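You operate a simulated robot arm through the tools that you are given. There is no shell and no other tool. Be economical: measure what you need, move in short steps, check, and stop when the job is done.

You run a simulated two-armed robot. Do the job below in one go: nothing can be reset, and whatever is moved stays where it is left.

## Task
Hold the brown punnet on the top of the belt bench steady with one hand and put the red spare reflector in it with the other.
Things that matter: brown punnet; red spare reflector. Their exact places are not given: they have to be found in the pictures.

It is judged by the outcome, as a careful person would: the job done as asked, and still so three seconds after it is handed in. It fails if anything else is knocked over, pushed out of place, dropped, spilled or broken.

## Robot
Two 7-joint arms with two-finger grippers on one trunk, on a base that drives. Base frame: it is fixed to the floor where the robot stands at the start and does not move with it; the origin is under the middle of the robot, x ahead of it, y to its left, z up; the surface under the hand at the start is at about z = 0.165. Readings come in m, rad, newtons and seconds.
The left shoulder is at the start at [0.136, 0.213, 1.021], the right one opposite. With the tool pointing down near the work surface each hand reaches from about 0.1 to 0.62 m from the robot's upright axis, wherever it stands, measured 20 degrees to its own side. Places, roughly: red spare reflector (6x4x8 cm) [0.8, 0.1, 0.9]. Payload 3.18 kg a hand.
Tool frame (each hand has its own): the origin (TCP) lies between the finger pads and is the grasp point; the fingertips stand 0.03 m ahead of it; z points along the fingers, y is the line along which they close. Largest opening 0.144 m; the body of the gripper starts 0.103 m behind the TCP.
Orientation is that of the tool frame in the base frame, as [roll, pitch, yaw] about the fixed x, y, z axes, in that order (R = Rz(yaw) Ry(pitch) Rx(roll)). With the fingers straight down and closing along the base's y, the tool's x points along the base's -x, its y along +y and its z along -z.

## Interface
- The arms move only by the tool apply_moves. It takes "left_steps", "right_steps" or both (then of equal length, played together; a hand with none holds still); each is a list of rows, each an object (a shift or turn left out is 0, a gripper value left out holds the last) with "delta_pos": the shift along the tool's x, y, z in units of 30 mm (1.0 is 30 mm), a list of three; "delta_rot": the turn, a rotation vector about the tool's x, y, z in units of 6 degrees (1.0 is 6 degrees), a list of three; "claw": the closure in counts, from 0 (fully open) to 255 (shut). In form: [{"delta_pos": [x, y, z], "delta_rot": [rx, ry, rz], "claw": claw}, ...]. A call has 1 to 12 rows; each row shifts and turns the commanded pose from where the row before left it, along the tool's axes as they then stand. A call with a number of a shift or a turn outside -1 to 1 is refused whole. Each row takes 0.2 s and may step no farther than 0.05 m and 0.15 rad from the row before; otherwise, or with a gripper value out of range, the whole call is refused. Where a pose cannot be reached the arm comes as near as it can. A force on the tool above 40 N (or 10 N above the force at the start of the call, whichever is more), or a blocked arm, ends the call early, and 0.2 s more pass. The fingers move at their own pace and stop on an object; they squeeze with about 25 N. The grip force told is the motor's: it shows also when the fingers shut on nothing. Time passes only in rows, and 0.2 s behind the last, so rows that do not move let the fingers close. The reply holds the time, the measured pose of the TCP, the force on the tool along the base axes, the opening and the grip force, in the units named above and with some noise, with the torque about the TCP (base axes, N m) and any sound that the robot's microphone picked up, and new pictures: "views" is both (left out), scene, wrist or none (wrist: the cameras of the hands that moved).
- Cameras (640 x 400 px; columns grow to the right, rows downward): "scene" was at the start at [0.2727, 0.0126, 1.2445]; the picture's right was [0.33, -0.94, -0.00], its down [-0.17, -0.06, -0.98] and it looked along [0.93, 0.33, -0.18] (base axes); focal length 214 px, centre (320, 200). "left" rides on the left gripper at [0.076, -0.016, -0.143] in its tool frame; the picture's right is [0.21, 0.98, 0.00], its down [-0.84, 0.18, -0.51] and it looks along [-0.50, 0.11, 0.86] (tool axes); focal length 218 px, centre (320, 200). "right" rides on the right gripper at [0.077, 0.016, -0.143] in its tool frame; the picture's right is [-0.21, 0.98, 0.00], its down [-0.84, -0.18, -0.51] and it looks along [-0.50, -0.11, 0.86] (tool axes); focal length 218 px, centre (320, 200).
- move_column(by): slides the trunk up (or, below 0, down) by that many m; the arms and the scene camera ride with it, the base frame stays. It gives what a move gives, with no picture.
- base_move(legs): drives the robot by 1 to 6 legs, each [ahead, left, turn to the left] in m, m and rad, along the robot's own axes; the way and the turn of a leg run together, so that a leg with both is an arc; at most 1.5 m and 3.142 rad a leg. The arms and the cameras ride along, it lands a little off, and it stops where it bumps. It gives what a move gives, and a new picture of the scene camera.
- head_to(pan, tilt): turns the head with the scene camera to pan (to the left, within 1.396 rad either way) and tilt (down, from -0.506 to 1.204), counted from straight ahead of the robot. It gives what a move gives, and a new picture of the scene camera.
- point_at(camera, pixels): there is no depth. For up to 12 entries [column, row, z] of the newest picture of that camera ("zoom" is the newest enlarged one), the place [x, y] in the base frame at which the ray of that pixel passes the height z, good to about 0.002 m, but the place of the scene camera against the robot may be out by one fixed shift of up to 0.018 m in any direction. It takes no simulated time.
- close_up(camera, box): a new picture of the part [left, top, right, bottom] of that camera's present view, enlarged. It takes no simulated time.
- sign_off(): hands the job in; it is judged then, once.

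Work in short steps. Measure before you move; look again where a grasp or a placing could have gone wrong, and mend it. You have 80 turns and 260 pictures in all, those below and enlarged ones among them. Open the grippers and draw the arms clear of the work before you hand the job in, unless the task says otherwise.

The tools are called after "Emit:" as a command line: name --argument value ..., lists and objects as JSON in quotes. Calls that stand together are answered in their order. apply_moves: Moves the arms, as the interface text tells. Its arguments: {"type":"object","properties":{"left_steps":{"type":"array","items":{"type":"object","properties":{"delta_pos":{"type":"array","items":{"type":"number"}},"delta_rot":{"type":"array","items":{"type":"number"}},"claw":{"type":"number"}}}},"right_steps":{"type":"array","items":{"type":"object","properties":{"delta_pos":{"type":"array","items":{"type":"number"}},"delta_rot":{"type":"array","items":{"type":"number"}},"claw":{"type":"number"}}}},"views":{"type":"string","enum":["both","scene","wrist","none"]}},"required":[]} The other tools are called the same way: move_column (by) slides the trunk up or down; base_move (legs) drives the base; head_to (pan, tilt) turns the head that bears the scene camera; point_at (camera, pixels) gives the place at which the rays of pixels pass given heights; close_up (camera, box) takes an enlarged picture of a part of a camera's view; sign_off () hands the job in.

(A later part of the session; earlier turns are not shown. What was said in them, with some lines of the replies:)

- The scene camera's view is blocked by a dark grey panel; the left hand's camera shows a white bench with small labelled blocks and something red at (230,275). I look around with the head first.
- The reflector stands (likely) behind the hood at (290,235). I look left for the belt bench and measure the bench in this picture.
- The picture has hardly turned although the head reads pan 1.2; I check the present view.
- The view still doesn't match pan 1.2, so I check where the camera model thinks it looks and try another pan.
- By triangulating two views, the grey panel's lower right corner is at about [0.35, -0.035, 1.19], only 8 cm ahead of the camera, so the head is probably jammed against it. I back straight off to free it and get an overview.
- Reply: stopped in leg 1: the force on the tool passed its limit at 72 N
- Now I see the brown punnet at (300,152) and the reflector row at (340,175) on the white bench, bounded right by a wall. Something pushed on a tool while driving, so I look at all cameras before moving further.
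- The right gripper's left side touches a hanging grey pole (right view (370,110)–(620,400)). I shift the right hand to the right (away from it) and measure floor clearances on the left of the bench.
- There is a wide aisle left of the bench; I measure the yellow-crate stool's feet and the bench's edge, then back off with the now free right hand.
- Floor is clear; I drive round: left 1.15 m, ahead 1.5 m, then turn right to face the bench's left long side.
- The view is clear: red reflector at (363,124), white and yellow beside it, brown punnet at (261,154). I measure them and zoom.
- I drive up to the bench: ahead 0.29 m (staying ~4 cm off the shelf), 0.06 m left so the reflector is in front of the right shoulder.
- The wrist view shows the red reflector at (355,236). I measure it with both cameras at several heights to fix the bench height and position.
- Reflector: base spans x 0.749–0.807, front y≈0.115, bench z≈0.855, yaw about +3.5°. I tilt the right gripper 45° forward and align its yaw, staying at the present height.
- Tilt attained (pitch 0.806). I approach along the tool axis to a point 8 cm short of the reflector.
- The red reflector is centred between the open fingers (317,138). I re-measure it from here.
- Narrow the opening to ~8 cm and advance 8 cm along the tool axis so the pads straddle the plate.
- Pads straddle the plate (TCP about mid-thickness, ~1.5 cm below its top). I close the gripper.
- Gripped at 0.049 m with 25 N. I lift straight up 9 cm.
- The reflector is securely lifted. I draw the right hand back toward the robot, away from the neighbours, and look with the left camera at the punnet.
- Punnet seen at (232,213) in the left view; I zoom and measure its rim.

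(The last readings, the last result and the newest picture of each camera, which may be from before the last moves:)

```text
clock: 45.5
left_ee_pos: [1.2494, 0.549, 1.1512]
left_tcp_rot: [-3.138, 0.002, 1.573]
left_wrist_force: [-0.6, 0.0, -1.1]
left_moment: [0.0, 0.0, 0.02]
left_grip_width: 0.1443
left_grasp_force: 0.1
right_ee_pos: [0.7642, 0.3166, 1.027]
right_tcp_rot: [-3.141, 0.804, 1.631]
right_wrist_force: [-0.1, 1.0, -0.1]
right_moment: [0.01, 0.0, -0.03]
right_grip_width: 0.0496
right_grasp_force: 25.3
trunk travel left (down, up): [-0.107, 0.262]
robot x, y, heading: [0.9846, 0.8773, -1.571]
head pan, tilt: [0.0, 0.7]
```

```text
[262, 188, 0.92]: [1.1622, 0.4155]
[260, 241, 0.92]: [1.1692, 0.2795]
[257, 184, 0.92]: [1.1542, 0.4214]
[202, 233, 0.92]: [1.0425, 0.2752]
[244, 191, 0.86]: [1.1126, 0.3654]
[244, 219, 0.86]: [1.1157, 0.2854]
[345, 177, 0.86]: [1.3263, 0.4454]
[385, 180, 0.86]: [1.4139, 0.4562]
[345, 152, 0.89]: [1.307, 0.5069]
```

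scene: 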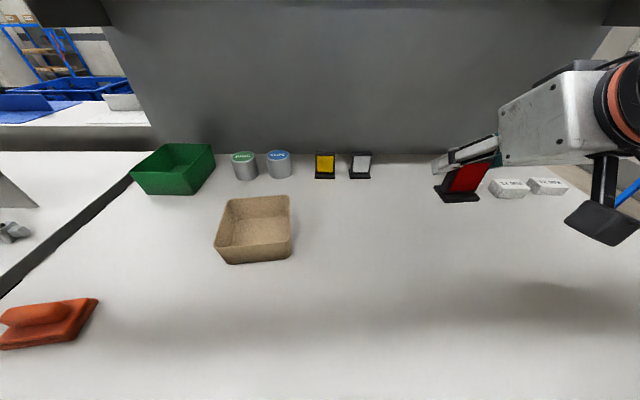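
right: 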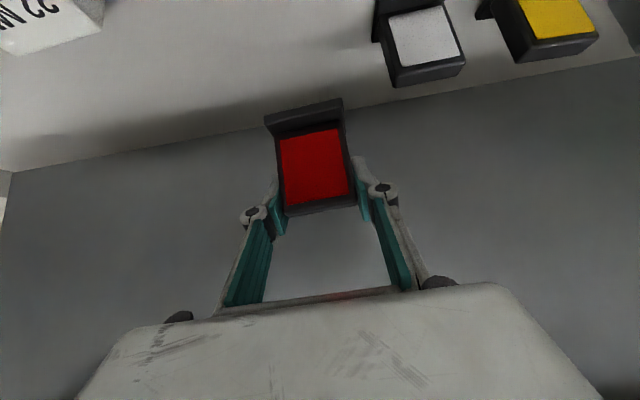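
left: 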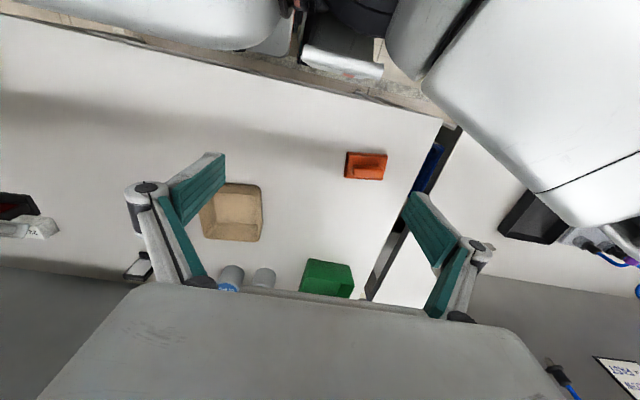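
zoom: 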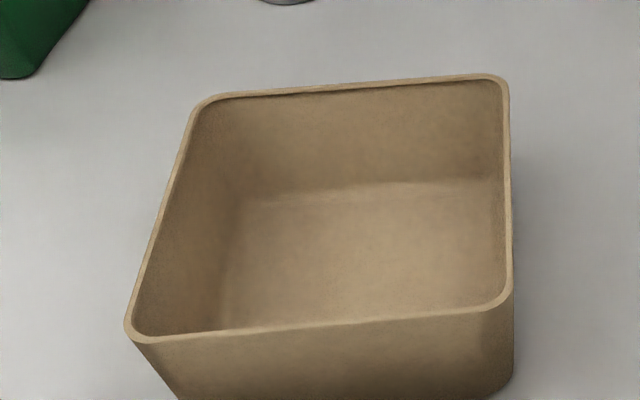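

Emit:
point_at --camera "left" --pixels '[[256.2, 197.4, 0.9], [256.2, 197.4, 0.92], [256.2, 197.4, 0.94], [259, 240, 0.9], [259, 240, 0.92], [259, 240, 0.94], [260.5, 187.5, 0.855]]'

Emit:
point_at --camera "scene" --pixels '[[215, 247, 0.9], [215, 247, 0.92], [215, 247, 0.94], [229, 201, 0.92], [290, 241, 0.92], [288, 197, 0.92], [223, 264, 0.855], [290, 259, 0.855], [229, 201, 0.9]]'

```text
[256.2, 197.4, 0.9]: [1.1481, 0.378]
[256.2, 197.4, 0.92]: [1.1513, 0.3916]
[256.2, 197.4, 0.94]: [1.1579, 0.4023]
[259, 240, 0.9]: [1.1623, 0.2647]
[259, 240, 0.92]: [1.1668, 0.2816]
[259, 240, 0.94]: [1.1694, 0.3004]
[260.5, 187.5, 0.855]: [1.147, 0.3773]
```

```text
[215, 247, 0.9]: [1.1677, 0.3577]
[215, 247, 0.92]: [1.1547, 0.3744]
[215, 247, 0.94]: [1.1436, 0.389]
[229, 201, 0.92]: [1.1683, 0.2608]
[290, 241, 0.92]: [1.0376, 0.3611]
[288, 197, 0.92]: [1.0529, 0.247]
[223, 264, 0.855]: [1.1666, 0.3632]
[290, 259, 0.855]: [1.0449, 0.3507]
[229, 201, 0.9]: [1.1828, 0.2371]
```

Punnet rim z≈0.92, corners ≈ (1.152,0.390), (1.037,0.379), (1.052,0.265), (1.168,0.28), yaw ≈ +6°. I bring the left hand, tilted 20° outward, above the +x wall to pinch it, with the opening at ~6 cm.

Emit:
apply_moves --left_steps '[{"delta_rot": [0, 0, -1], "claw": 149}, {"delta_rot": [0.835, 0, 0]}, {"delta_rot": [0.835, 0, 0]}, {"delta_rot": [0.835, 0, 0]}, {"delta_rot": [0.835, 0, 0]}]' --views "none"

Emit:
apply_moves --left_steps '[{"delta_pos": [-0.85, -0.105, 0.646]}, {"delta_pos": [-0.85, -0.105, 0.646]}, {"delta_pos": [-0.85, -0.105, 0.646]}, {"delta_pos": [-0.85, -0.105, 0.646]}, {"delta_pos": [-0.85, -0.105, 0.646]}, {"delta_pos": [-0.85, -0.105, 0.646]}, {"delta_pos": [-0.85, -0.105, 0.646]}, {"delta_pos": [-0.85, -0.105, 0.646]}]' --views "both"

```text
clock: 46.7
left_ee_pos: [1.2507, 0.5487, 1.1519]
left_tcp_rot: [-2.788, 0.0, 1.675]
left_wrist_force: [-0.3, -0.5, 0.7]
left_moment: [-0.01, 0.01, 0.01]
left_grip_width: 0.0601
left_grasp_force: 0.1
right_ee_pos: [0.7649, 0.316, 1.026]
right_tcp_rot: [3.141, 0.805, 1.633]
right_wrist_force: [0.1, 0.0, -0.8]
right_moment: [-0.01, 0.03, -0.01]
right_grip_width: 0.0497
right_grasp_force: 25.0
trunk travel left (down, up): [-0.107, 0.262]
robot x, y, heading: [0.9859, 0.8759, -1.572]
head pan, tilt: [0.0, 0.7]
```

```text
clock: 48.5
left_ee_pos: [1.1931, 0.3381, 1.0132]
left_tcp_rot: [-2.789, -0.002, 1.676]
left_wrist_force: [-0.4, 0.4, -1.0]
left_moment: [0.03, -0.03, -0.02]
left_grip_width: 0.0601
left_grasp_force: 0.0
right_ee_pos: [0.7643, 0.3151, 1.0257]
right_tcp_rot: [-3.141, 0.803, 1.632]
right_wrist_force: [-0.2, -0.2, -0.3]
right_moment: [0.02, -0.02, -0.01]
right_grip_width: 0.0496
right_grasp_force: 25.4
trunk travel left (down, up): [-0.107, 0.262]
robot x, y, heading: [0.9839, 0.8732, -1.574]
head pan, tilt: [0.0, 0.7]
```

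scene: 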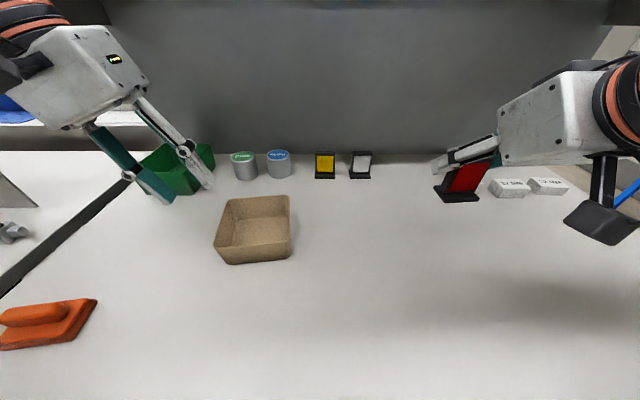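
left: 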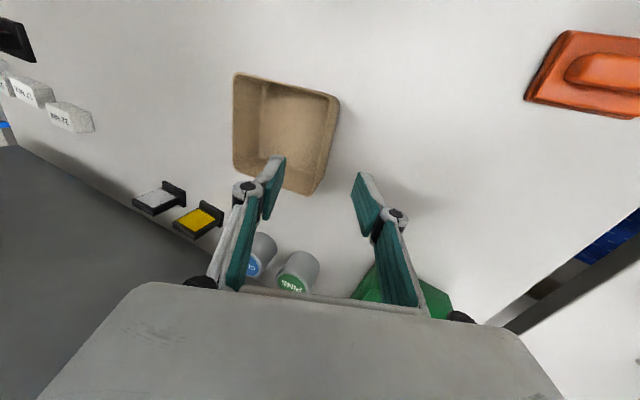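

The fingers point at the +x wall; I re-measure the rim from this closer left view.

Emit:
close_up --camera "left" --box '[200, 50, 400, 225]'

```text
2.29 times, centred on (300, 138) of left
```

zoom: 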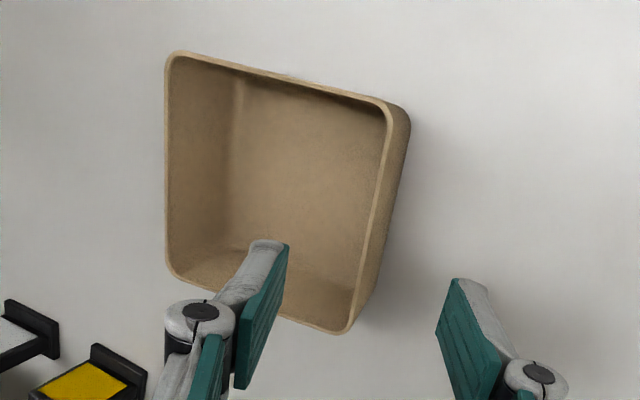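

Emit:
point_at --camera "left" --pixels '[[330.6, 96.4, 0.92], [310.9, 196.2, 0.92], [233.5, 74.6, 0.92], [233.5, 168.6, 0.92], [321, 146.7, 0.92], [321, 146.7, 0.91], [321, 146.7, 0.93]]'

```text
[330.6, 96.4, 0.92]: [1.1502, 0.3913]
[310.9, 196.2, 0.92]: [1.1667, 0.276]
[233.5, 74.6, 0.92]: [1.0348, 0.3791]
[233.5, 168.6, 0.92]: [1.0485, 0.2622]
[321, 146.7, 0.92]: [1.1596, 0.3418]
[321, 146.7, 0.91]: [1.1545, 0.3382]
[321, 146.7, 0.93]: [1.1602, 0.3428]
```

Wall is nearly vertical, so I reduce the tilt to ~10°, shift and go down over the wall.

Emit:
apply_moves --left_steps '[{"delta_rot": [-0.835, 0, 0]}, {"delta_rot": [-0.835, 0, 0]}, {"delta_pos": [0, -0.58, 0]}, {"delta_pos": [0, 0, 0.6]}, {"delta_pos": [0, 0, 0.6]}, {"delta_pos": [0, 0, 0.6]}]' --views "both"

```text
clock: 49.9
left_ee_pos: [1.1683, 0.335, 0.9636]
left_tcp_rot: [-2.966, 0.0, 1.676]
left_wrist_force: [0.1, 0.6, 0.0]
left_moment: [0.02, -0.01, -0.01]
left_grip_width: 0.0597
left_grasp_force: 0.0
right_ee_pos: [0.7646, 0.3167, 1.0258]
right_tcp_rot: [3.14, 0.803, 1.632]
right_wrist_force: [0.6, 0.1, 0.4]
right_moment: [-0.01, 0.0, 0.01]
right_grip_width: 0.0494
right_grasp_force: 24.8
trunk travel left (down, up): [-0.107, 0.262]
robot x, y, heading: [0.9905, 0.8742, -1.571]
head pan, tilt: [0.0, 0.7]
```

scene: 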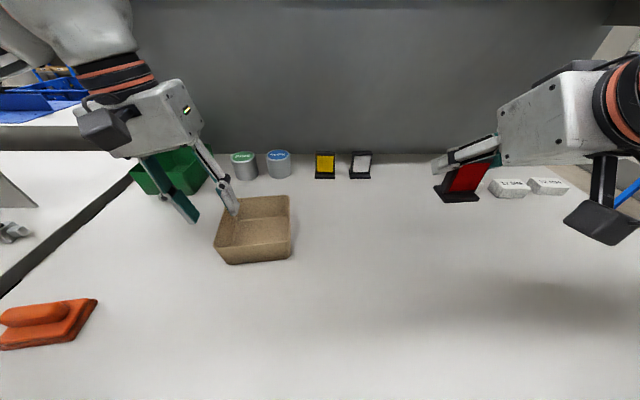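
left: 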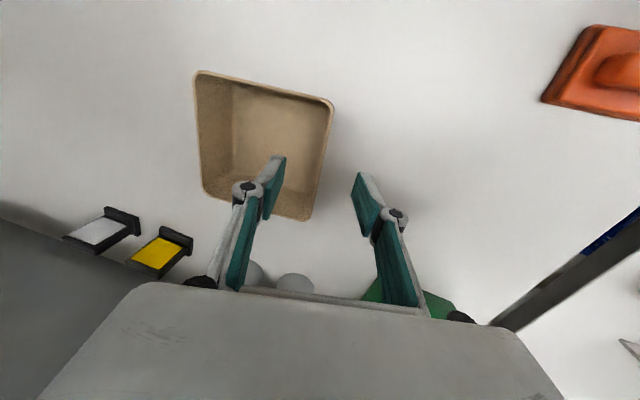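

The wall is between the fingers. I go down the last 4.3 cm and close stepwise.

Emit:
apply_moves --left_steps '[{"delta_pos": [0, -0.04, 0.7]}, {"delta_pos": [0, -0.03, 0.7]}, {"claw": 190}, {"claw": 220}, {"claw": 240}, {"claw": 255}, {"claw": 255}]' --views "both"

```text
clock: 51.5
left_ee_pos: [1.1584, 0.3334, 0.9235]
left_tcp_rot: [-2.966, 0.001, 1.675]
left_wrist_force: [-0.2, 0.3, 0.7]
left_moment: [0.0, -0.05, -0.01]
left_grip_width: 0.0059
left_grasp_force: 25.5
right_ee_pos: [0.7649, 0.3165, 1.0256]
right_tcp_rot: [3.141, 0.806, 1.631]
right_wrist_force: [0.0, 0.3, -0.7]
right_moment: [0.01, -0.01, 0.01]
right_grip_width: 0.0498
right_grasp_force: 24.9
trunk travel left (down, up): [-0.107, 0.262]
robot x, y, heading: [0.9844, 0.8722, -1.575]
head pan, tilt: [0.0, 0.7]
```

scene: 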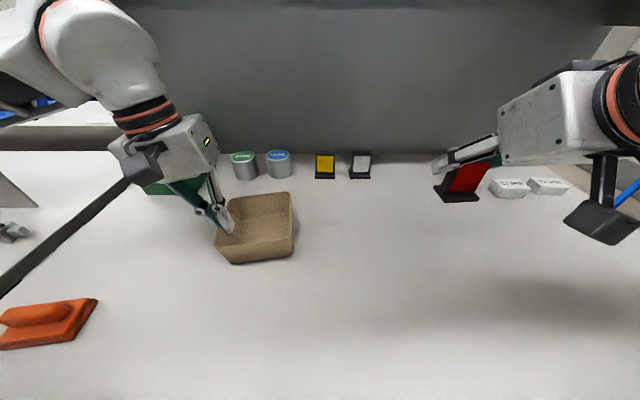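
left: 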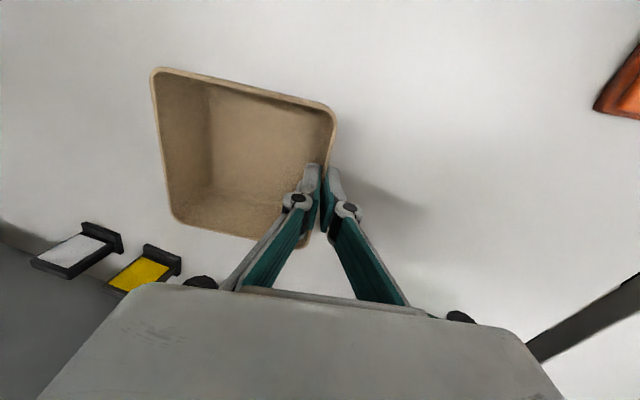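

Punnet wall is pinched (5.9 mm, 25 N) and it stands in place. Now I yaw the right hand 40° inward about the vertical, keeping the reflector upright.

Emit:
apply_moves --right_steps '[{"delta_rot": [-0.687, 0, -0.659]}, {"delta_rot": [-0.687, 0, -0.659]}, {"delta_rot": [-0.687, 0, -0.659]}, {"delta_rot": [-0.687, 0, -0.659]}, {"delta_rot": [-0.687, 0, -0.659]}, {"delta_rot": [-0.687, 0, -0.659]}, {"delta_rot": [-0.687, 0, -0.659]}]' --views "scene"

```text
clock: 53.1
left_ee_pos: [1.1579, 0.3338, 0.9247]
left_tcp_rot: [-2.965, 0.002, 1.678]
left_wrist_force: [0.4, 0.3, 0.0]
left_moment: [-0.02, -0.02, 0.01]
left_grip_width: 0.006
left_grasp_force: 24.8
right_ee_pos: [0.766, 0.3168, 1.0279]
right_tcp_rot: [3.14, 0.808, 2.28]
right_wrist_force: [0.1, -0.8, -0.8]
right_moment: [-0.01, 0.0, -0.01]
right_grip_width: 0.0496
right_grasp_force: 25.0
right hand out of reach, approached as far as the arm can: row 7
trunk travel left (down, up): [-0.107, 0.262]
robot x, y, heading: [0.9875, 0.8758, -1.566]
head pan, tilt: [0.0, 0.7]
```

scene: 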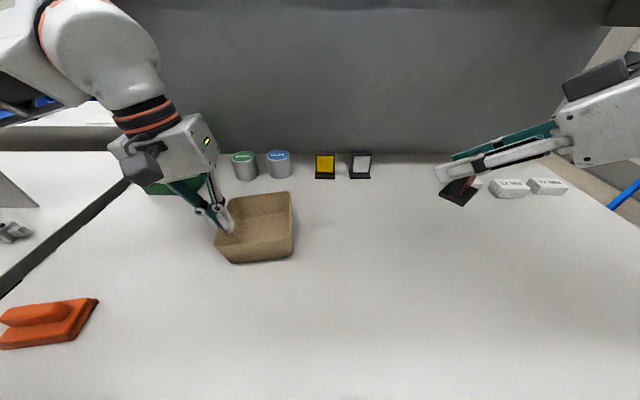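

Yaw reached 37°, enough. I carry the reflector level toward the punnet, stopping short of it.

Emit:
apply_moves --right_steps '[{"delta_pos": [-0.38, 0.677, 0.387]}, {"delta_pos": [-0.38, 0.677, 0.387]}, {"delta_pos": [-0.38, 0.677, 0.387]}, {"delta_pos": [-0.38, 0.677, 0.387]}, {"delta_pos": [-0.38, 0.677, 0.387]}, {"delta_pos": [-0.38, 0.677, 0.387]}, {"delta_pos": [-0.38, 0.677, 0.387]}, {"delta_pos": [-0.38, 0.677, 0.387]}, {"delta_pos": [-0.38, 0.677, 0.387]}]' --views "both"

```text
clock: 55.1
left_ee_pos: [1.1588, 0.3343, 0.9232]
left_tcp_rot: [-2.963, 0.001, 1.675]
left_wrist_force: [-0.1, 0.1, 0.4]
left_moment: [0.0, -0.03, -0.02]
left_grip_width: 0.0059
left_grasp_force: 24.7
right_ee_pos: [1.0009, 0.3229, 1.0275]
right_tcp_rot: [3.139, 0.805, 2.276]
right_wrist_force: [0.1, 0.5, -0.7]
right_moment: [-0.03, 0.01, -0.03]
right_grip_width: 0.0499
right_grasp_force: 25.4
trunk travel left (down, up): [-0.107, 0.262]
robot x, y, heading: [0.9833, 0.8738, -1.575]
head pan, tilt: [0.0, 0.7]
```

scene: 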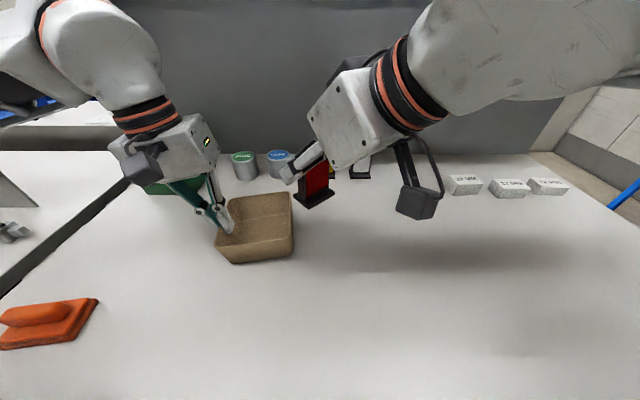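
right: 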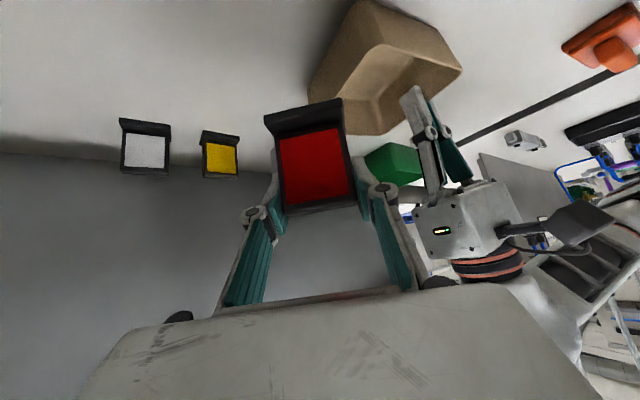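

The right finger would come close to the left pinching finger, so I slide the left grip ~3 cm along the wall toward the far corner first.

Emit:
apply_moves --left_steps '[{"claw": 185}, {"claw": 185}, {"delta_pos": [-0.47, 0, 0]}, {"delta_pos": [-0.47, 0, 0]}, {"claw": 220}, {"claw": 255}, {"claw": 255}]' --views "both"

```text
clock: 56.7
left_ee_pos: [1.1621, 0.3064, 0.9218]
left_tcp_rot: [-2.965, 0.002, 1.677]
left_wrist_force: [0.5, 0.5, -0.5]
left_moment: [-0.03, -0.01, -0.03]
left_grip_width: 0.0062
left_grasp_force: 25.1
right_ee_pos: [0.9991, 0.3234, 1.0273]
right_tcp_rot: [3.14, 0.804, 2.278]
right_wrist_force: [0.1, -0.3, -0.1]
right_moment: [0.0, 0.01, -0.01]
right_grip_width: 0.0497
right_grasp_force: 25.1
trunk travel left (down, up): [-0.107, 0.262]
robot x, y, heading: [0.9852, 0.8747, -1.571]
head pan, tilt: [0.0, 0.7]
```

scene: 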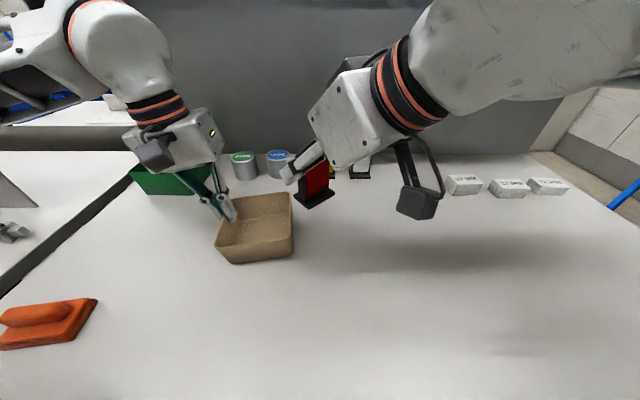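
left: 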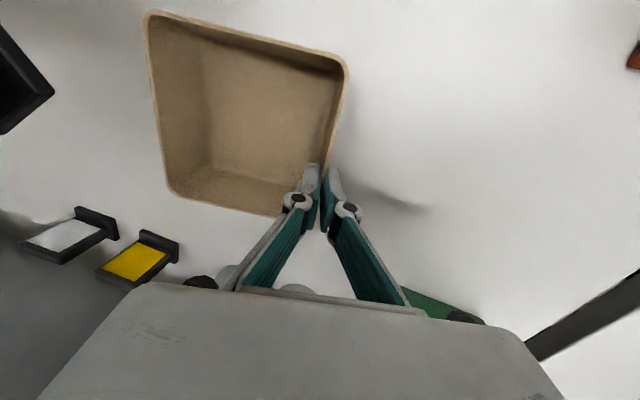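

Re-gripped nearer the far corner. I check the rim corners again before moving in.

Emit:
point_at --camera "left" --pixels '[[346, 64, 0.92], [146, 14, 0.92], [168, 192, 0.92], [212, 162, 0.865], [205, 32, 0.865], [312, 75, 0.865]]'

Emit:
point_at --camera "right" --pixels '[[264, 120, 0.965], [341, 101, 0.965]]'

```text
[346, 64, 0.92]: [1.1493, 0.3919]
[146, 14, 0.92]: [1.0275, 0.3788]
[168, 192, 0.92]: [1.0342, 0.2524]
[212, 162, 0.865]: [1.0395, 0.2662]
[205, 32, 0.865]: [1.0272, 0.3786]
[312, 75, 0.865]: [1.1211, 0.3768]
```

```text
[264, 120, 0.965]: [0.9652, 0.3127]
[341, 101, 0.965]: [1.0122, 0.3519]
```

Target for the reflector centre is (1.09, 0.328). I move it horizontally over the punnet, base ~3.5 cm above the rim.

Emit:
apply_moves --right_steps '[{"delta_pos": [-0.25, 0.617, 0.325]}, {"delta_pos": [-0.25, 0.617, 0.325]}, {"delta_pos": [-0.25, 0.617, 0.325]}, {"delta_pos": [-0.25, 0.617, 0.325]}]' --views "both"

Emit:
apply_moves --left_steps '[{}]' --views "wrist"

```text
clock: 57.7
left_ee_pos: [1.1616, 0.3071, 0.9236]
left_tcp_rot: [-2.964, -0.002, 1.677]
left_wrist_force: [0.2, 0.7, -0.1]
left_moment: [0.0, 0.0, -0.01]
left_grip_width: 0.0061
left_grasp_force: 24.5
right_ee_pos: [1.0872, 0.3347, 1.0224]
right_tcp_rot: [3.141, 0.805, 2.278]
right_wrist_force: [0.4, 0.0, 0.5]
right_moment: [0.02, 0.01, -0.04]
right_grip_width: 0.0496
right_grasp_force: 25.2
trunk travel left (down, up): [-0.107, 0.262]
robot x, y, heading: [0.9853, 0.8741, -1.572]
head pan, tilt: [0.0, 0.7]
```

scene: 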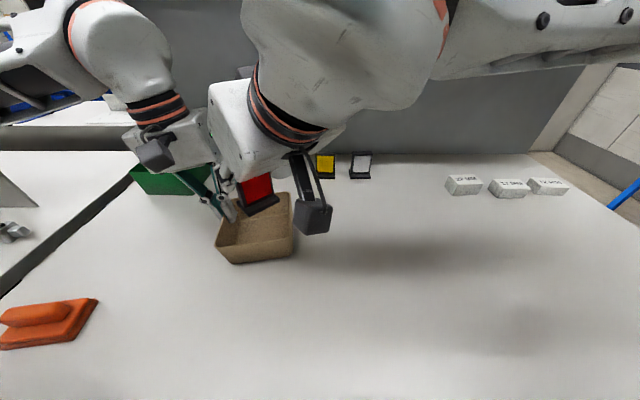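
right: 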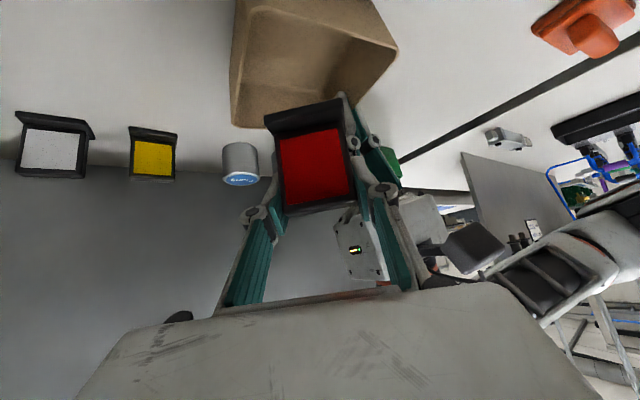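

```text
clock: 58.1
left_ee_pos: [1.1627, 0.3067, 0.9226]
left_tcp_rot: [-2.966, 0.0, 1.674]
left_wrist_force: [-0.4, 0.3, 0.4]
left_moment: [-0.02, -0.06, 0.02]
left_grip_width: 0.0059
left_grasp_force: 25.4
right_ee_pos: [1.0892, 0.335, 1.0226]
right_tcp_rot: [3.14, 0.805, 2.279]
right_wrist_force: [-0.1, -0.5, -0.3]
right_moment: [0.03, -0.02, -0.02]
right_grip_width: 0.0496
right_grasp_force: 24.9
trunk travel left (down, up): [-0.107, 0.262]
robot x, y, heading: [0.9896, 0.8735, -1.575]
head pan, tilt: [0.0, 0.7]
```

left: 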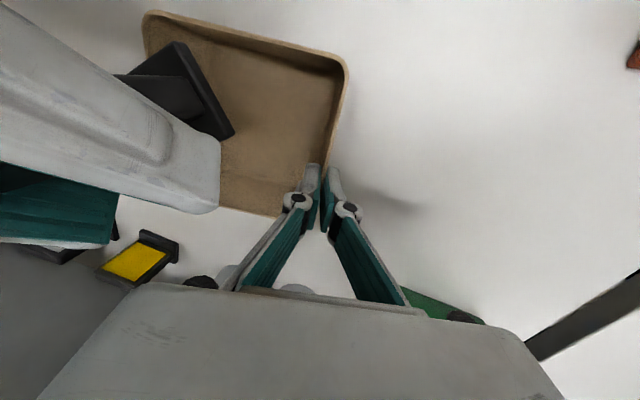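

Emit:
point_at --camera "left" --pixels '[[181, 42, 0.965], [235, 132, 0.965], [115, 76, 0.965]]'

Emit:
point_at --camera "right" --pixels '[[264, 120, 0.96], [341, 101, 0.96], [232, 125, 0.92], [290, 126, 0.92]]'

```text
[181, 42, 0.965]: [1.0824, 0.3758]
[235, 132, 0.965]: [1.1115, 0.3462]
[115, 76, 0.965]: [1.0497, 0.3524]
```

```text
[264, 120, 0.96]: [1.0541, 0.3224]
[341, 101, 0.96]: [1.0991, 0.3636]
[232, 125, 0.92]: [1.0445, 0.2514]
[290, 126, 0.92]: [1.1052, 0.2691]
```

Views agree within ~1 cm; I nudge 5 mm away from the near wall and go down 4.5 cm into the opening, then look.

Emit:
apply_moves --right_steps '[{"delta_pos": [-0.13, -0.03, 0.13]}, {"delta_pos": [0.36, 0, 0.345]}, {"delta_pos": [0.36, 0, 0.345]}, {"delta_pos": [0.36, 0, 0.345]}]' --views "both"

Emit:
apply_moves --left_steps '[{}]' --views "wrist"

```text
clock: 59.1
left_ee_pos: [1.1613, 0.3056, 0.9224]
left_tcp_rot: [-2.967, 0.0, 1.676]
left_wrist_force: [0.0, 0.3, 0.0]
left_moment: [0.01, -0.04, 0.07]
left_grip_width: 0.0059
left_grasp_force: 25.3
right_ee_pos: [1.0904, 0.3303, 0.9757]
right_tcp_rot: [3.139, 0.805, 2.277]
right_wrist_force: [-1.0, -0.7, -1.1]
right_moment: [0.01, 0.0, -0.03]
right_grip_width: 0.0496
right_grasp_force: 25.2
trunk travel left (down, up): [-0.107, 0.262]
robot x, y, heading: [0.9866, 0.8738, -1.575]
head pan, tilt: [0.0, 0.7]
```

scene: 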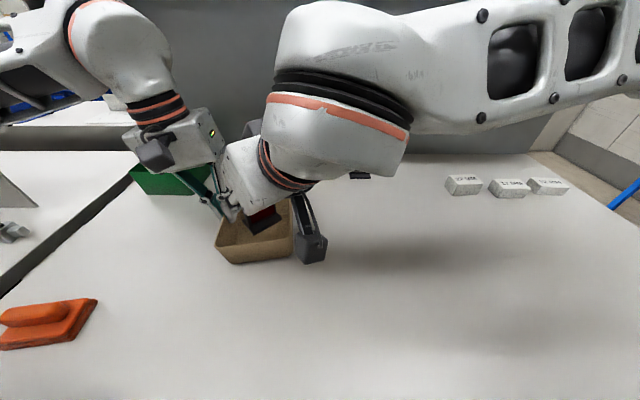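
right: 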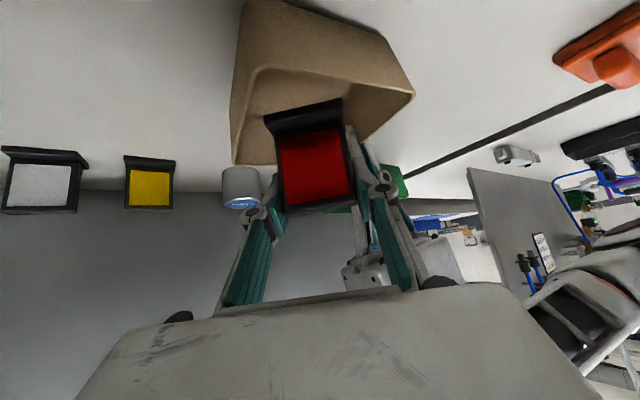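

```text
clock: 59.5
left_ee_pos: [1.1621, 0.3065, 0.9223]
left_tcp_rot: [-2.965, -0.001, 1.675]
left_wrist_force: [0.2, 0.4, -0.6]
left_moment: [-0.02, 0.02, -0.01]
left_grip_width: 0.0061
left_grasp_force: 25.3
right_ee_pos: [1.0906, 0.3313, 0.9775]
right_tcp_rot: [3.14, 0.804, 2.277]
right_wrist_force: [0.1, 0.2, -0.6]
right_moment: [0.01, -0.02, 0.01]
right_grip_width: 0.0495
right_grasp_force: 25.0
trunk travel left (down, up): [-0.107, 0.262]
robot x, y, heading: [0.9853, 0.873, -1.573]
head pan, tilt: [0.0, 0.7]
```

left: 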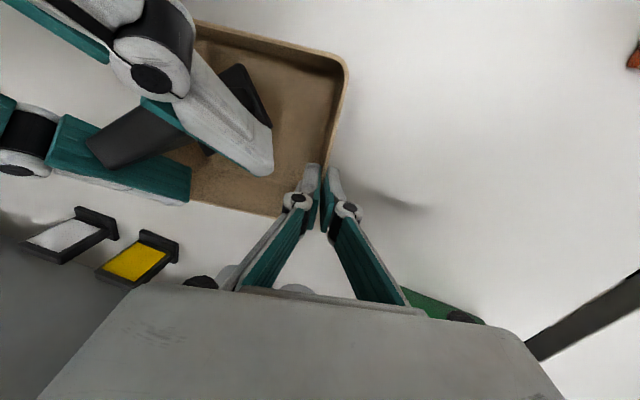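

The base hangs inside the rim with clearance to the left finger. I lower the last ~5 cm in 1 cm rows, watching force.

Emit:
apply_moves --right_steps '[{"delta_pos": [0.241, 0, 0.23]}, {"delta_pos": [0.241, 0, 0.23]}, {"delta_pos": [0.241, 0, 0.23]}, {"delta_pos": [0.241, 0, 0.23]}, {"delta_pos": [0.15, 0, 0.144]}]' --views "both"

Emit:
apply_moves --left_steps '[{}]' --views "wrist"

```text
clock: 60.7
left_ee_pos: [1.1612, 0.3059, 0.9227]
left_tcp_rot: [-2.964, -0.001, 1.676]
left_wrist_force: [-0.1, 0.8, -1.1]
left_moment: [0.01, 0.0, -0.05]
left_grip_width: 0.006
left_grasp_force: 25.0
right_ee_pos: [1.0897, 0.3298, 0.9323]
right_tcp_rot: [3.14, 0.805, 2.279]
right_wrist_force: [0.3, 0.3, -0.5]
right_moment: [0.0, -0.01, 0.05]
right_grip_width: 0.0496
right_grasp_force: 25.1
trunk travel left (down, up): [-0.107, 0.262]
robot x, y, heading: [0.9823, 0.8729, -1.574]
head pan, tilt: [0.0, 0.7]
```

scene: 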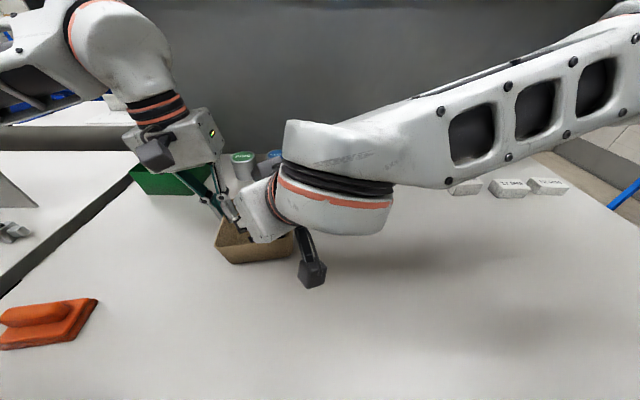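
right: 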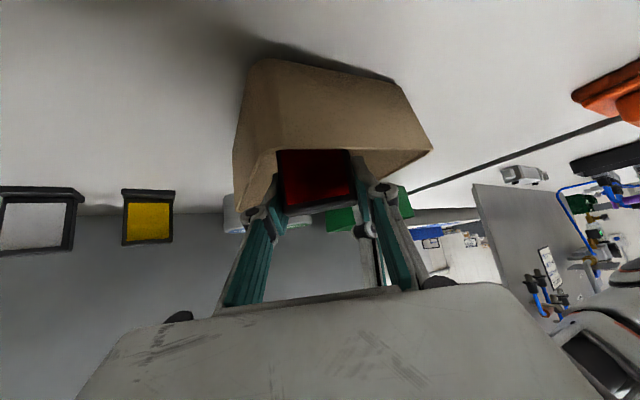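

```text
clock: 61.1
left_ee_pos: [1.1607, 0.307, 0.9241]
left_tcp_rot: [-2.966, 0.0, 1.675]
left_wrist_force: [0.9, -0.6, -0.1]
left_moment: [0.03, -0.06, 0.02]
left_grip_width: 0.0057
left_grasp_force: 25.1
right_ee_pos: [1.0892, 0.3304, 0.9315]
right_tcp_rot: [3.139, 0.804, 2.277]
right_wrist_force: [0.0, -0.5, -0.9]
right_moment: [0.02, 0.02, 0.01]
right_grip_width: 0.0496
right_grasp_force: 24.6
trunk travel left (down, up): [-0.107, 0.262]
robot x, y, heading: [0.9831, 0.8747, -1.574]
head pan, tilt: [0.0, 0.7]
```

left: 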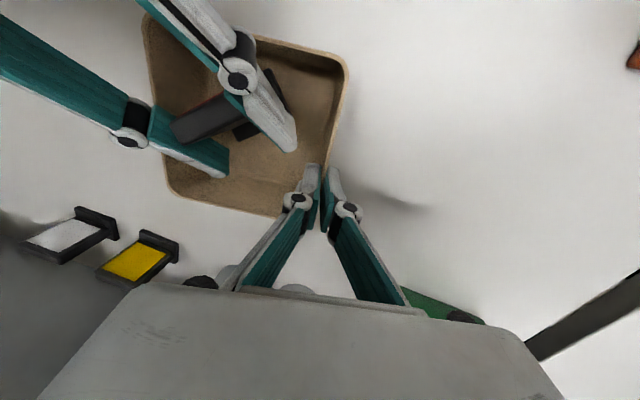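

Well inside, no contact yet. I lower in 3 mm rows to feel the floor.

Emit:
apply_moves --right_steps '[{"delta_pos": [0.072, 0, 0.069]}, {"delta_pos": [0.072, 0, 0.069]}, {"delta_pos": [0.048, 0, 0.046]}]' --views "none"

```text
clock: 61.9
left_ee_pos: [1.1623, 0.3074, 0.9221]
left_tcp_rot: [-2.966, 0.001, 1.677]
left_wrist_force: [-1.9, -0.4, -2.6]
left_moment: [-0.07, -0.28, 0.11]
left_grip_width: 0.0059
left_grasp_force: 25.1
right_ee_pos: [1.0904, 0.3308, 0.9239]
right_tcp_rot: [3.14, 0.806, 2.279]
right_wrist_force: [0.9, 0.8, 3.3]
right_moment: [0.03, 0.04, -0.01]
right_grip_width: 0.0494
right_grasp_force: 25.0
trunk travel left (down, up): [-0.107, 0.262]
robot x, y, heading: [0.9874, 0.8737, -1.572]
head pan, tilt: [0.0, 0.7]
```

Contact felt (+3.3 N on the right tool). I open the right fingers slightly and look.

Emit:
apply_moves --right_steps '[{"claw": 162}, {"claw": 155}, {"claw": 148}, {"claw": 143}, {}]' --views "wrist"

Emit:
apply_moves --left_steps '[{}]' --views "wrist"

```text
clock: 63.1
left_ee_pos: [1.1625, 0.3063, 0.924]
left_tcp_rot: [-2.964, 0.001, 1.675]
left_wrist_force: [-0.3, 0.5, -1.3]
left_moment: [0.0, -0.07, 0.01]
left_grip_width: 0.0062
left_grasp_force: 25.5
right_ee_pos: [1.0897, 0.3301, 0.9238]
right_tcp_rot: [3.14, 0.804, 2.278]
right_wrist_force: [0.1, 1.1, 0.4]
right_moment: [-0.02, 0.0, 0.01]
right_grip_width: 0.0634
right_grasp_force: 0.1
trunk travel left (down, up): [-0.107, 0.262]
robot x, y, heading: [0.9849, 0.8767, -1.567]
head pan, tilt: [0.0, 0.7]
```

right: 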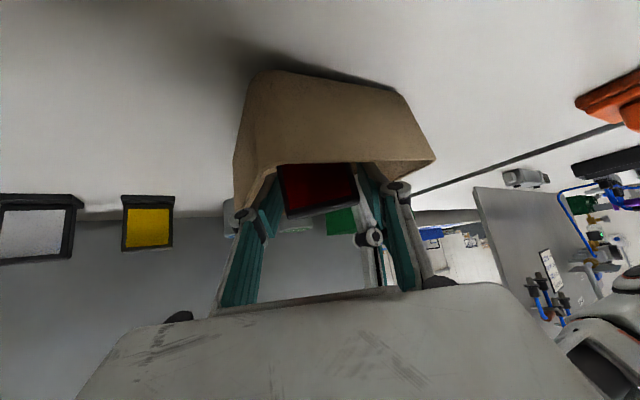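

```text
clock: 63.5
left_ee_pos: [1.1614, 0.3075, 0.9227]
left_tcp_rot: [-2.965, 0.001, 1.677]
left_wrist_force: [-0.2, 0.0, -1.3]
left_moment: [-0.01, -0.06, 0.01]
left_grip_width: 0.0061
left_grasp_force: 24.9
right_ee_pos: [1.0905, 0.3304, 0.9227]
right_tcp_rot: [3.14, 0.805, 2.278]
right_wrist_force: [-0.1, 0.3, -1.0]
right_moment: [0.05, 0.02, 0.0]
right_grip_width: 0.0632
right_grasp_force: 0.1
trunk travel left (down, up): [-0.107, 0.262]
robot x, y, heading: [0.9834, 0.8744, -1.573]
head pan, tilt: [0.0, 0.7]
```

left: 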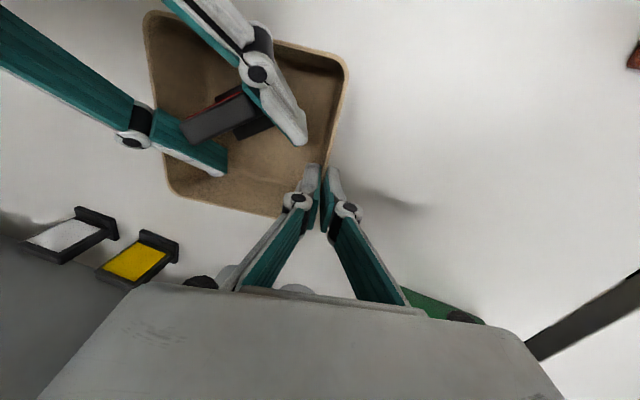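

The reflector stands free in the punnet. I withdraw the right hand back along its axis, slowly at first.

Emit:
apply_moves --right_steps '[{"delta_pos": [0, 0, -0.4]}, {"delta_pos": [0, 0, -0.5]}, {"delta_pos": [0, 0, -0.6]}, {"delta_pos": [-0.3, 0, -0.8]}, {"delta_pos": [-0.3, 0, -0.8]}, {"delta_pos": [-0.3, 0, -0.8]}]' --views "both"

Emit:
apply_moves --left_steps '[{}]' --views "wrist"

```text
clock: 64.9
left_ee_pos: [1.1619, 0.307, 0.9234]
left_tcp_rot: [-2.964, 0.0, 1.676]
left_wrist_force: [-0.1, 0.4, -1.2]
left_moment: [-0.03, -0.02, 0.01]
left_grip_width: 0.0058
left_grasp_force: 25.3
right_ee_pos: [1.0484, 0.3813, 1.0247]
right_tcp_rot: [3.14, 0.804, 2.279]
right_wrist_force: [0.0, 0.0, 0.6]
right_moment: [0.0, 0.01, -0.02]
right_grip_width: 0.0634
right_grasp_force: 0.0
trunk travel left (down, up): [-0.107, 0.262]
robot x, y, heading: [0.9848, 0.8705, -1.572]
head pan, tilt: [0.0, 0.7]
```

scene: 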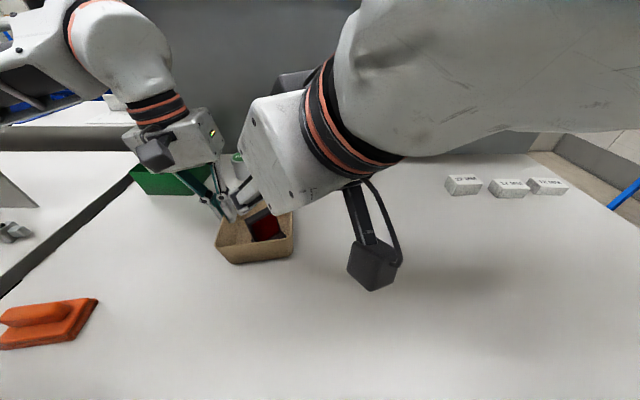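
right: 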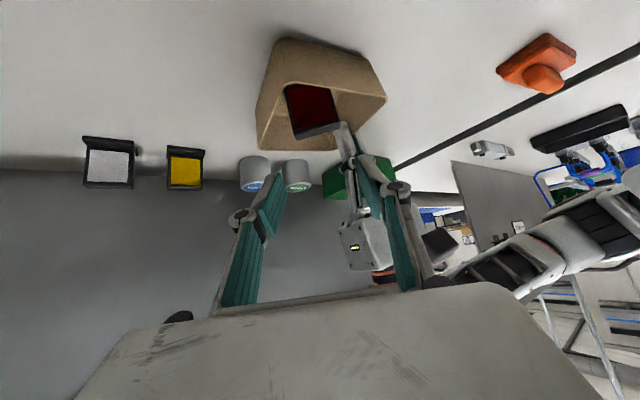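

```text
clock: 65.3
left_ee_pos: [1.1619, 0.3077, 0.9235]
left_tcp_rot: [-2.966, -0.001, 1.676]
left_wrist_force: [-0.4, -0.5, -0.1]
left_moment: [-0.04, -0.05, 0.02]
left_grip_width: 0.0058
left_grasp_force: 25.0
right_ee_pos: [1.0477, 0.3802, 1.0256]
right_tcp_rot: [3.139, 0.805, 2.278]
right_wrist_force: [0.4, -0.1, 0.1]
right_moment: [-0.02, 0.02, -0.03]
right_grip_width: 0.0628
right_grasp_force: 0.0
trunk travel left (down, up): [-0.107, 0.262]
robot x, y, heading: [0.9868, 0.8694, -1.57]
head pan, tilt: [0.0, 0.7]
```

left: 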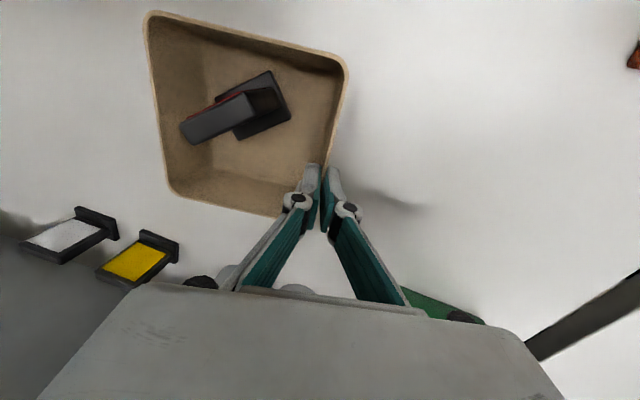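

The reflector stands upright inside the punnet. I draw the right hand well clear, then release the punnet gently with the left and lift it out.

Emit:
apply_moves --right_steps '[{"delta_pos": [0.33, -0.63, -0.69]}, {"delta_pos": [0.33, -0.63, -0.69]}, {"delta_pos": [0.33, -0.63, -0.69]}, {"delta_pos": [0.33, -0.63, -0.69]}, {"delta_pos": [0.33, -0.63, -0.69]}, {"delta_pos": [0.33, -0.63, -0.69]}, {"delta_pos": [0.33, -0.63, -0.69]}]' --views "none"

Emit:
apply_moves --left_steps '[{"claw": 240}, {"claw": 225}, {"claw": 205}, {"claw": 190}, {}, {"delta_pos": [0, 0, -0.3]}, {"delta_pos": [0, 0, -0.5]}, {"delta_pos": [0, 0, -0.7]}, {"delta_pos": [0, 0, -0.8]}, {"delta_pos": [0, 0, -0.8]}, {"delta_pos": [0, 0, -0.8]}]' --views "both"

```text
clock: 66.9
left_ee_pos: [1.1621, 0.3067, 0.9234]
left_tcp_rot: [-2.965, -0.001, 1.675]
left_wrist_force: [-0.7, -0.2, -0.6]
left_moment: [-0.05, -0.06, -0.03]
left_grip_width: 0.0061
left_grasp_force: 25.0
right_ee_pos: [0.8451, 0.4104, 1.0741]
right_tcp_rot: [3.14, 0.805, 2.279]
right_wrist_force: [-0.7, -0.2, 0.3]
right_moment: [-0.01, 0.01, 0.05]
right_grip_width: 0.0628
right_grasp_force: 0.1
trunk travel left (down, up): [-0.107, 0.262]
robot x, y, heading: [0.9828, 0.8742, -1.575]
head pan, tilt: [0.0, 0.7]
```

```text
clock: 69.3
left_ee_pos: [1.1821, 0.3095, 1.0386]
left_tcp_rot: [-2.964, 0.0, 1.673]
left_wrist_force: [0.1, -0.4, -0.3]
left_moment: [-0.03, 0.02, -0.04]
left_grip_width: 0.037
left_grasp_force: 0.0
right_ee_pos: [0.8471, 0.4119, 1.0749]
right_tcp_rot: [3.139, 0.808, 2.28]
right_wrist_force: [0.4, 0.0, -0.8]
right_moment: [-0.02, -0.02, 0.0]
right_grip_width: 0.0634
right_grasp_force: 0.1
trunk travel left (down, up): [-0.107, 0.262]
robot x, y, heading: [0.9885, 0.8762, -1.574]
head pan, tilt: [0.0, 0.7]
```

scene: 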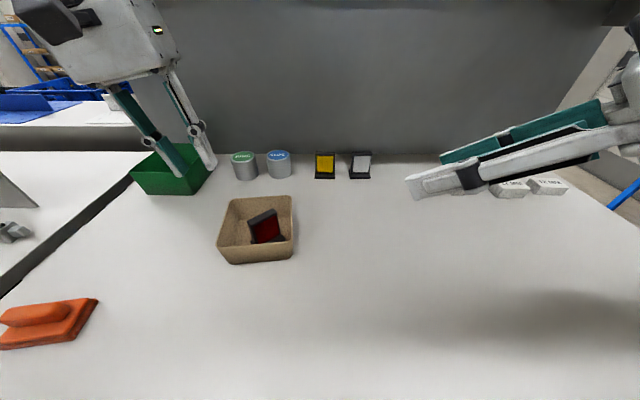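
left: 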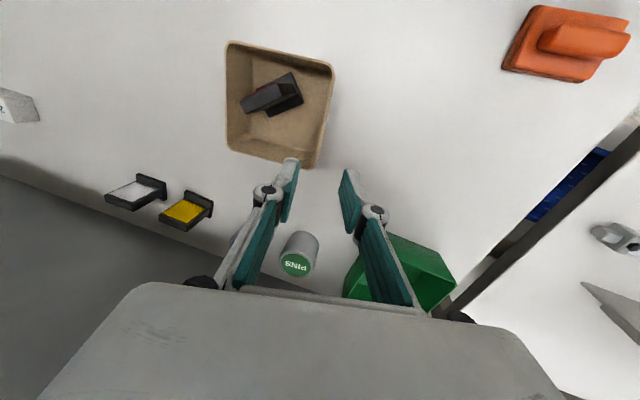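

The punnet stands unmoved with the reflector in it. I draw the left hand up and back, opening both grippers clear of the work.

Emit:
apply_moves --left_steps '[{"delta_pos": [0, 0, -0.8]}, {"delta_pos": [0.3, 0, -0.8]}, {"delta_pos": [0.8, 0.2, -0.4]}, {"delta_pos": [0.8, 0.2, -0.4], "claw": 0}, {"delta_pos": [0.8, 0.2, -0.2]}, {"delta_pos": [0.8, 0.2, 0]}, {"delta_pos": [0.8, 0.2, 0]}, {"delta_pos": [0.8, 0.2, 0]}]' --right_steps '[{}, {}, {"delta_pos": [0, 0, -0.5]}, {"delta_pos": [0, 0, -0.5], "claw": 0}, {}, {}, {}, {}]' --views "scene"

Emit:
close_up --camera "scene" --box '[190, 140, 382, 270]'

```text
clock: 71.1
left_ee_pos: [1.2156, 0.4657, 1.1081]
left_tcp_rot: [-2.964, 0.0, 1.676]
left_wrist_force: [0.0, 0.0, 0.3]
left_moment: [-0.01, 0.01, 0.02]
left_grip_width: 0.1438
left_grasp_force: 0.0
right_ee_pos: [0.8329, 0.4278, 1.0951]
right_tcp_rot: [3.14, 0.807, 2.279]
right_wrist_force: [0.1, 0.0, 0.1]
right_moment: [-0.01, 0.01, -0.01]
right_grip_width: 0.1436
right_grasp_force: 0.0
trunk travel left (down, up): [-0.107, 0.262]
robot x, y, heading: [0.9818, 0.8727, -1.573]
head pan, tilt: [0.0, 0.7]
```

scene: 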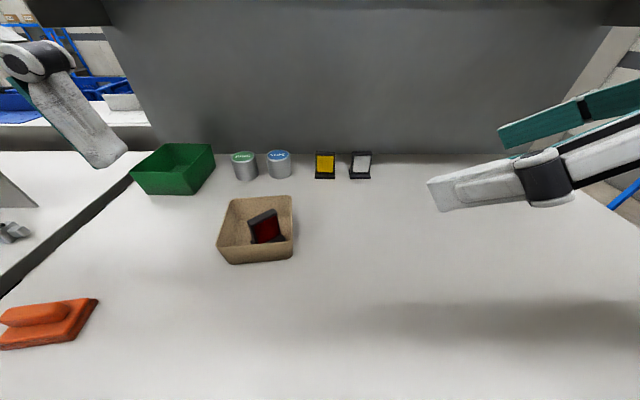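

```text
3.08 times, centred on (286, 205) of scene
```

zoom: 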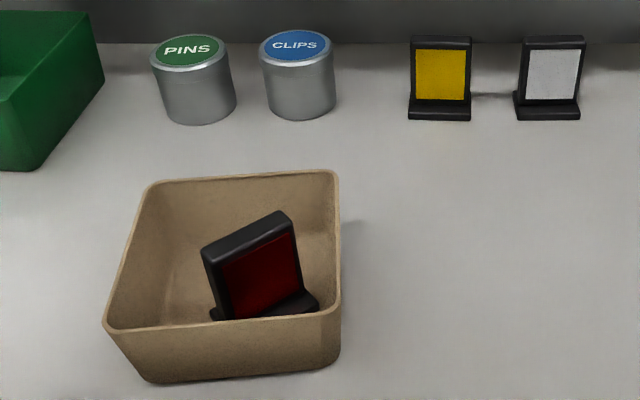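

The close-up shows the red reflector standing in the punnet, everything else in place, both hands open and clear. I hand the job in.

Emit:
sign_off

```text
The job is handed in.
```

The red spare reflector is standing upright in the brown punnet. The left hand held the punnet by its wall while the right hand put the reflector in. At one point I moved the left hand's hold about 3 cm along the wall, before the reflector went in. Both grippers are now open and clear of the work.

Early on, while backing away from the bench, the right hand bumped a hanging grey pole with a force of about 72 N. I moved the hand clear, and I saw nothing knocked over or out of place. The last picture of the bench shows the other items there standing where they were.
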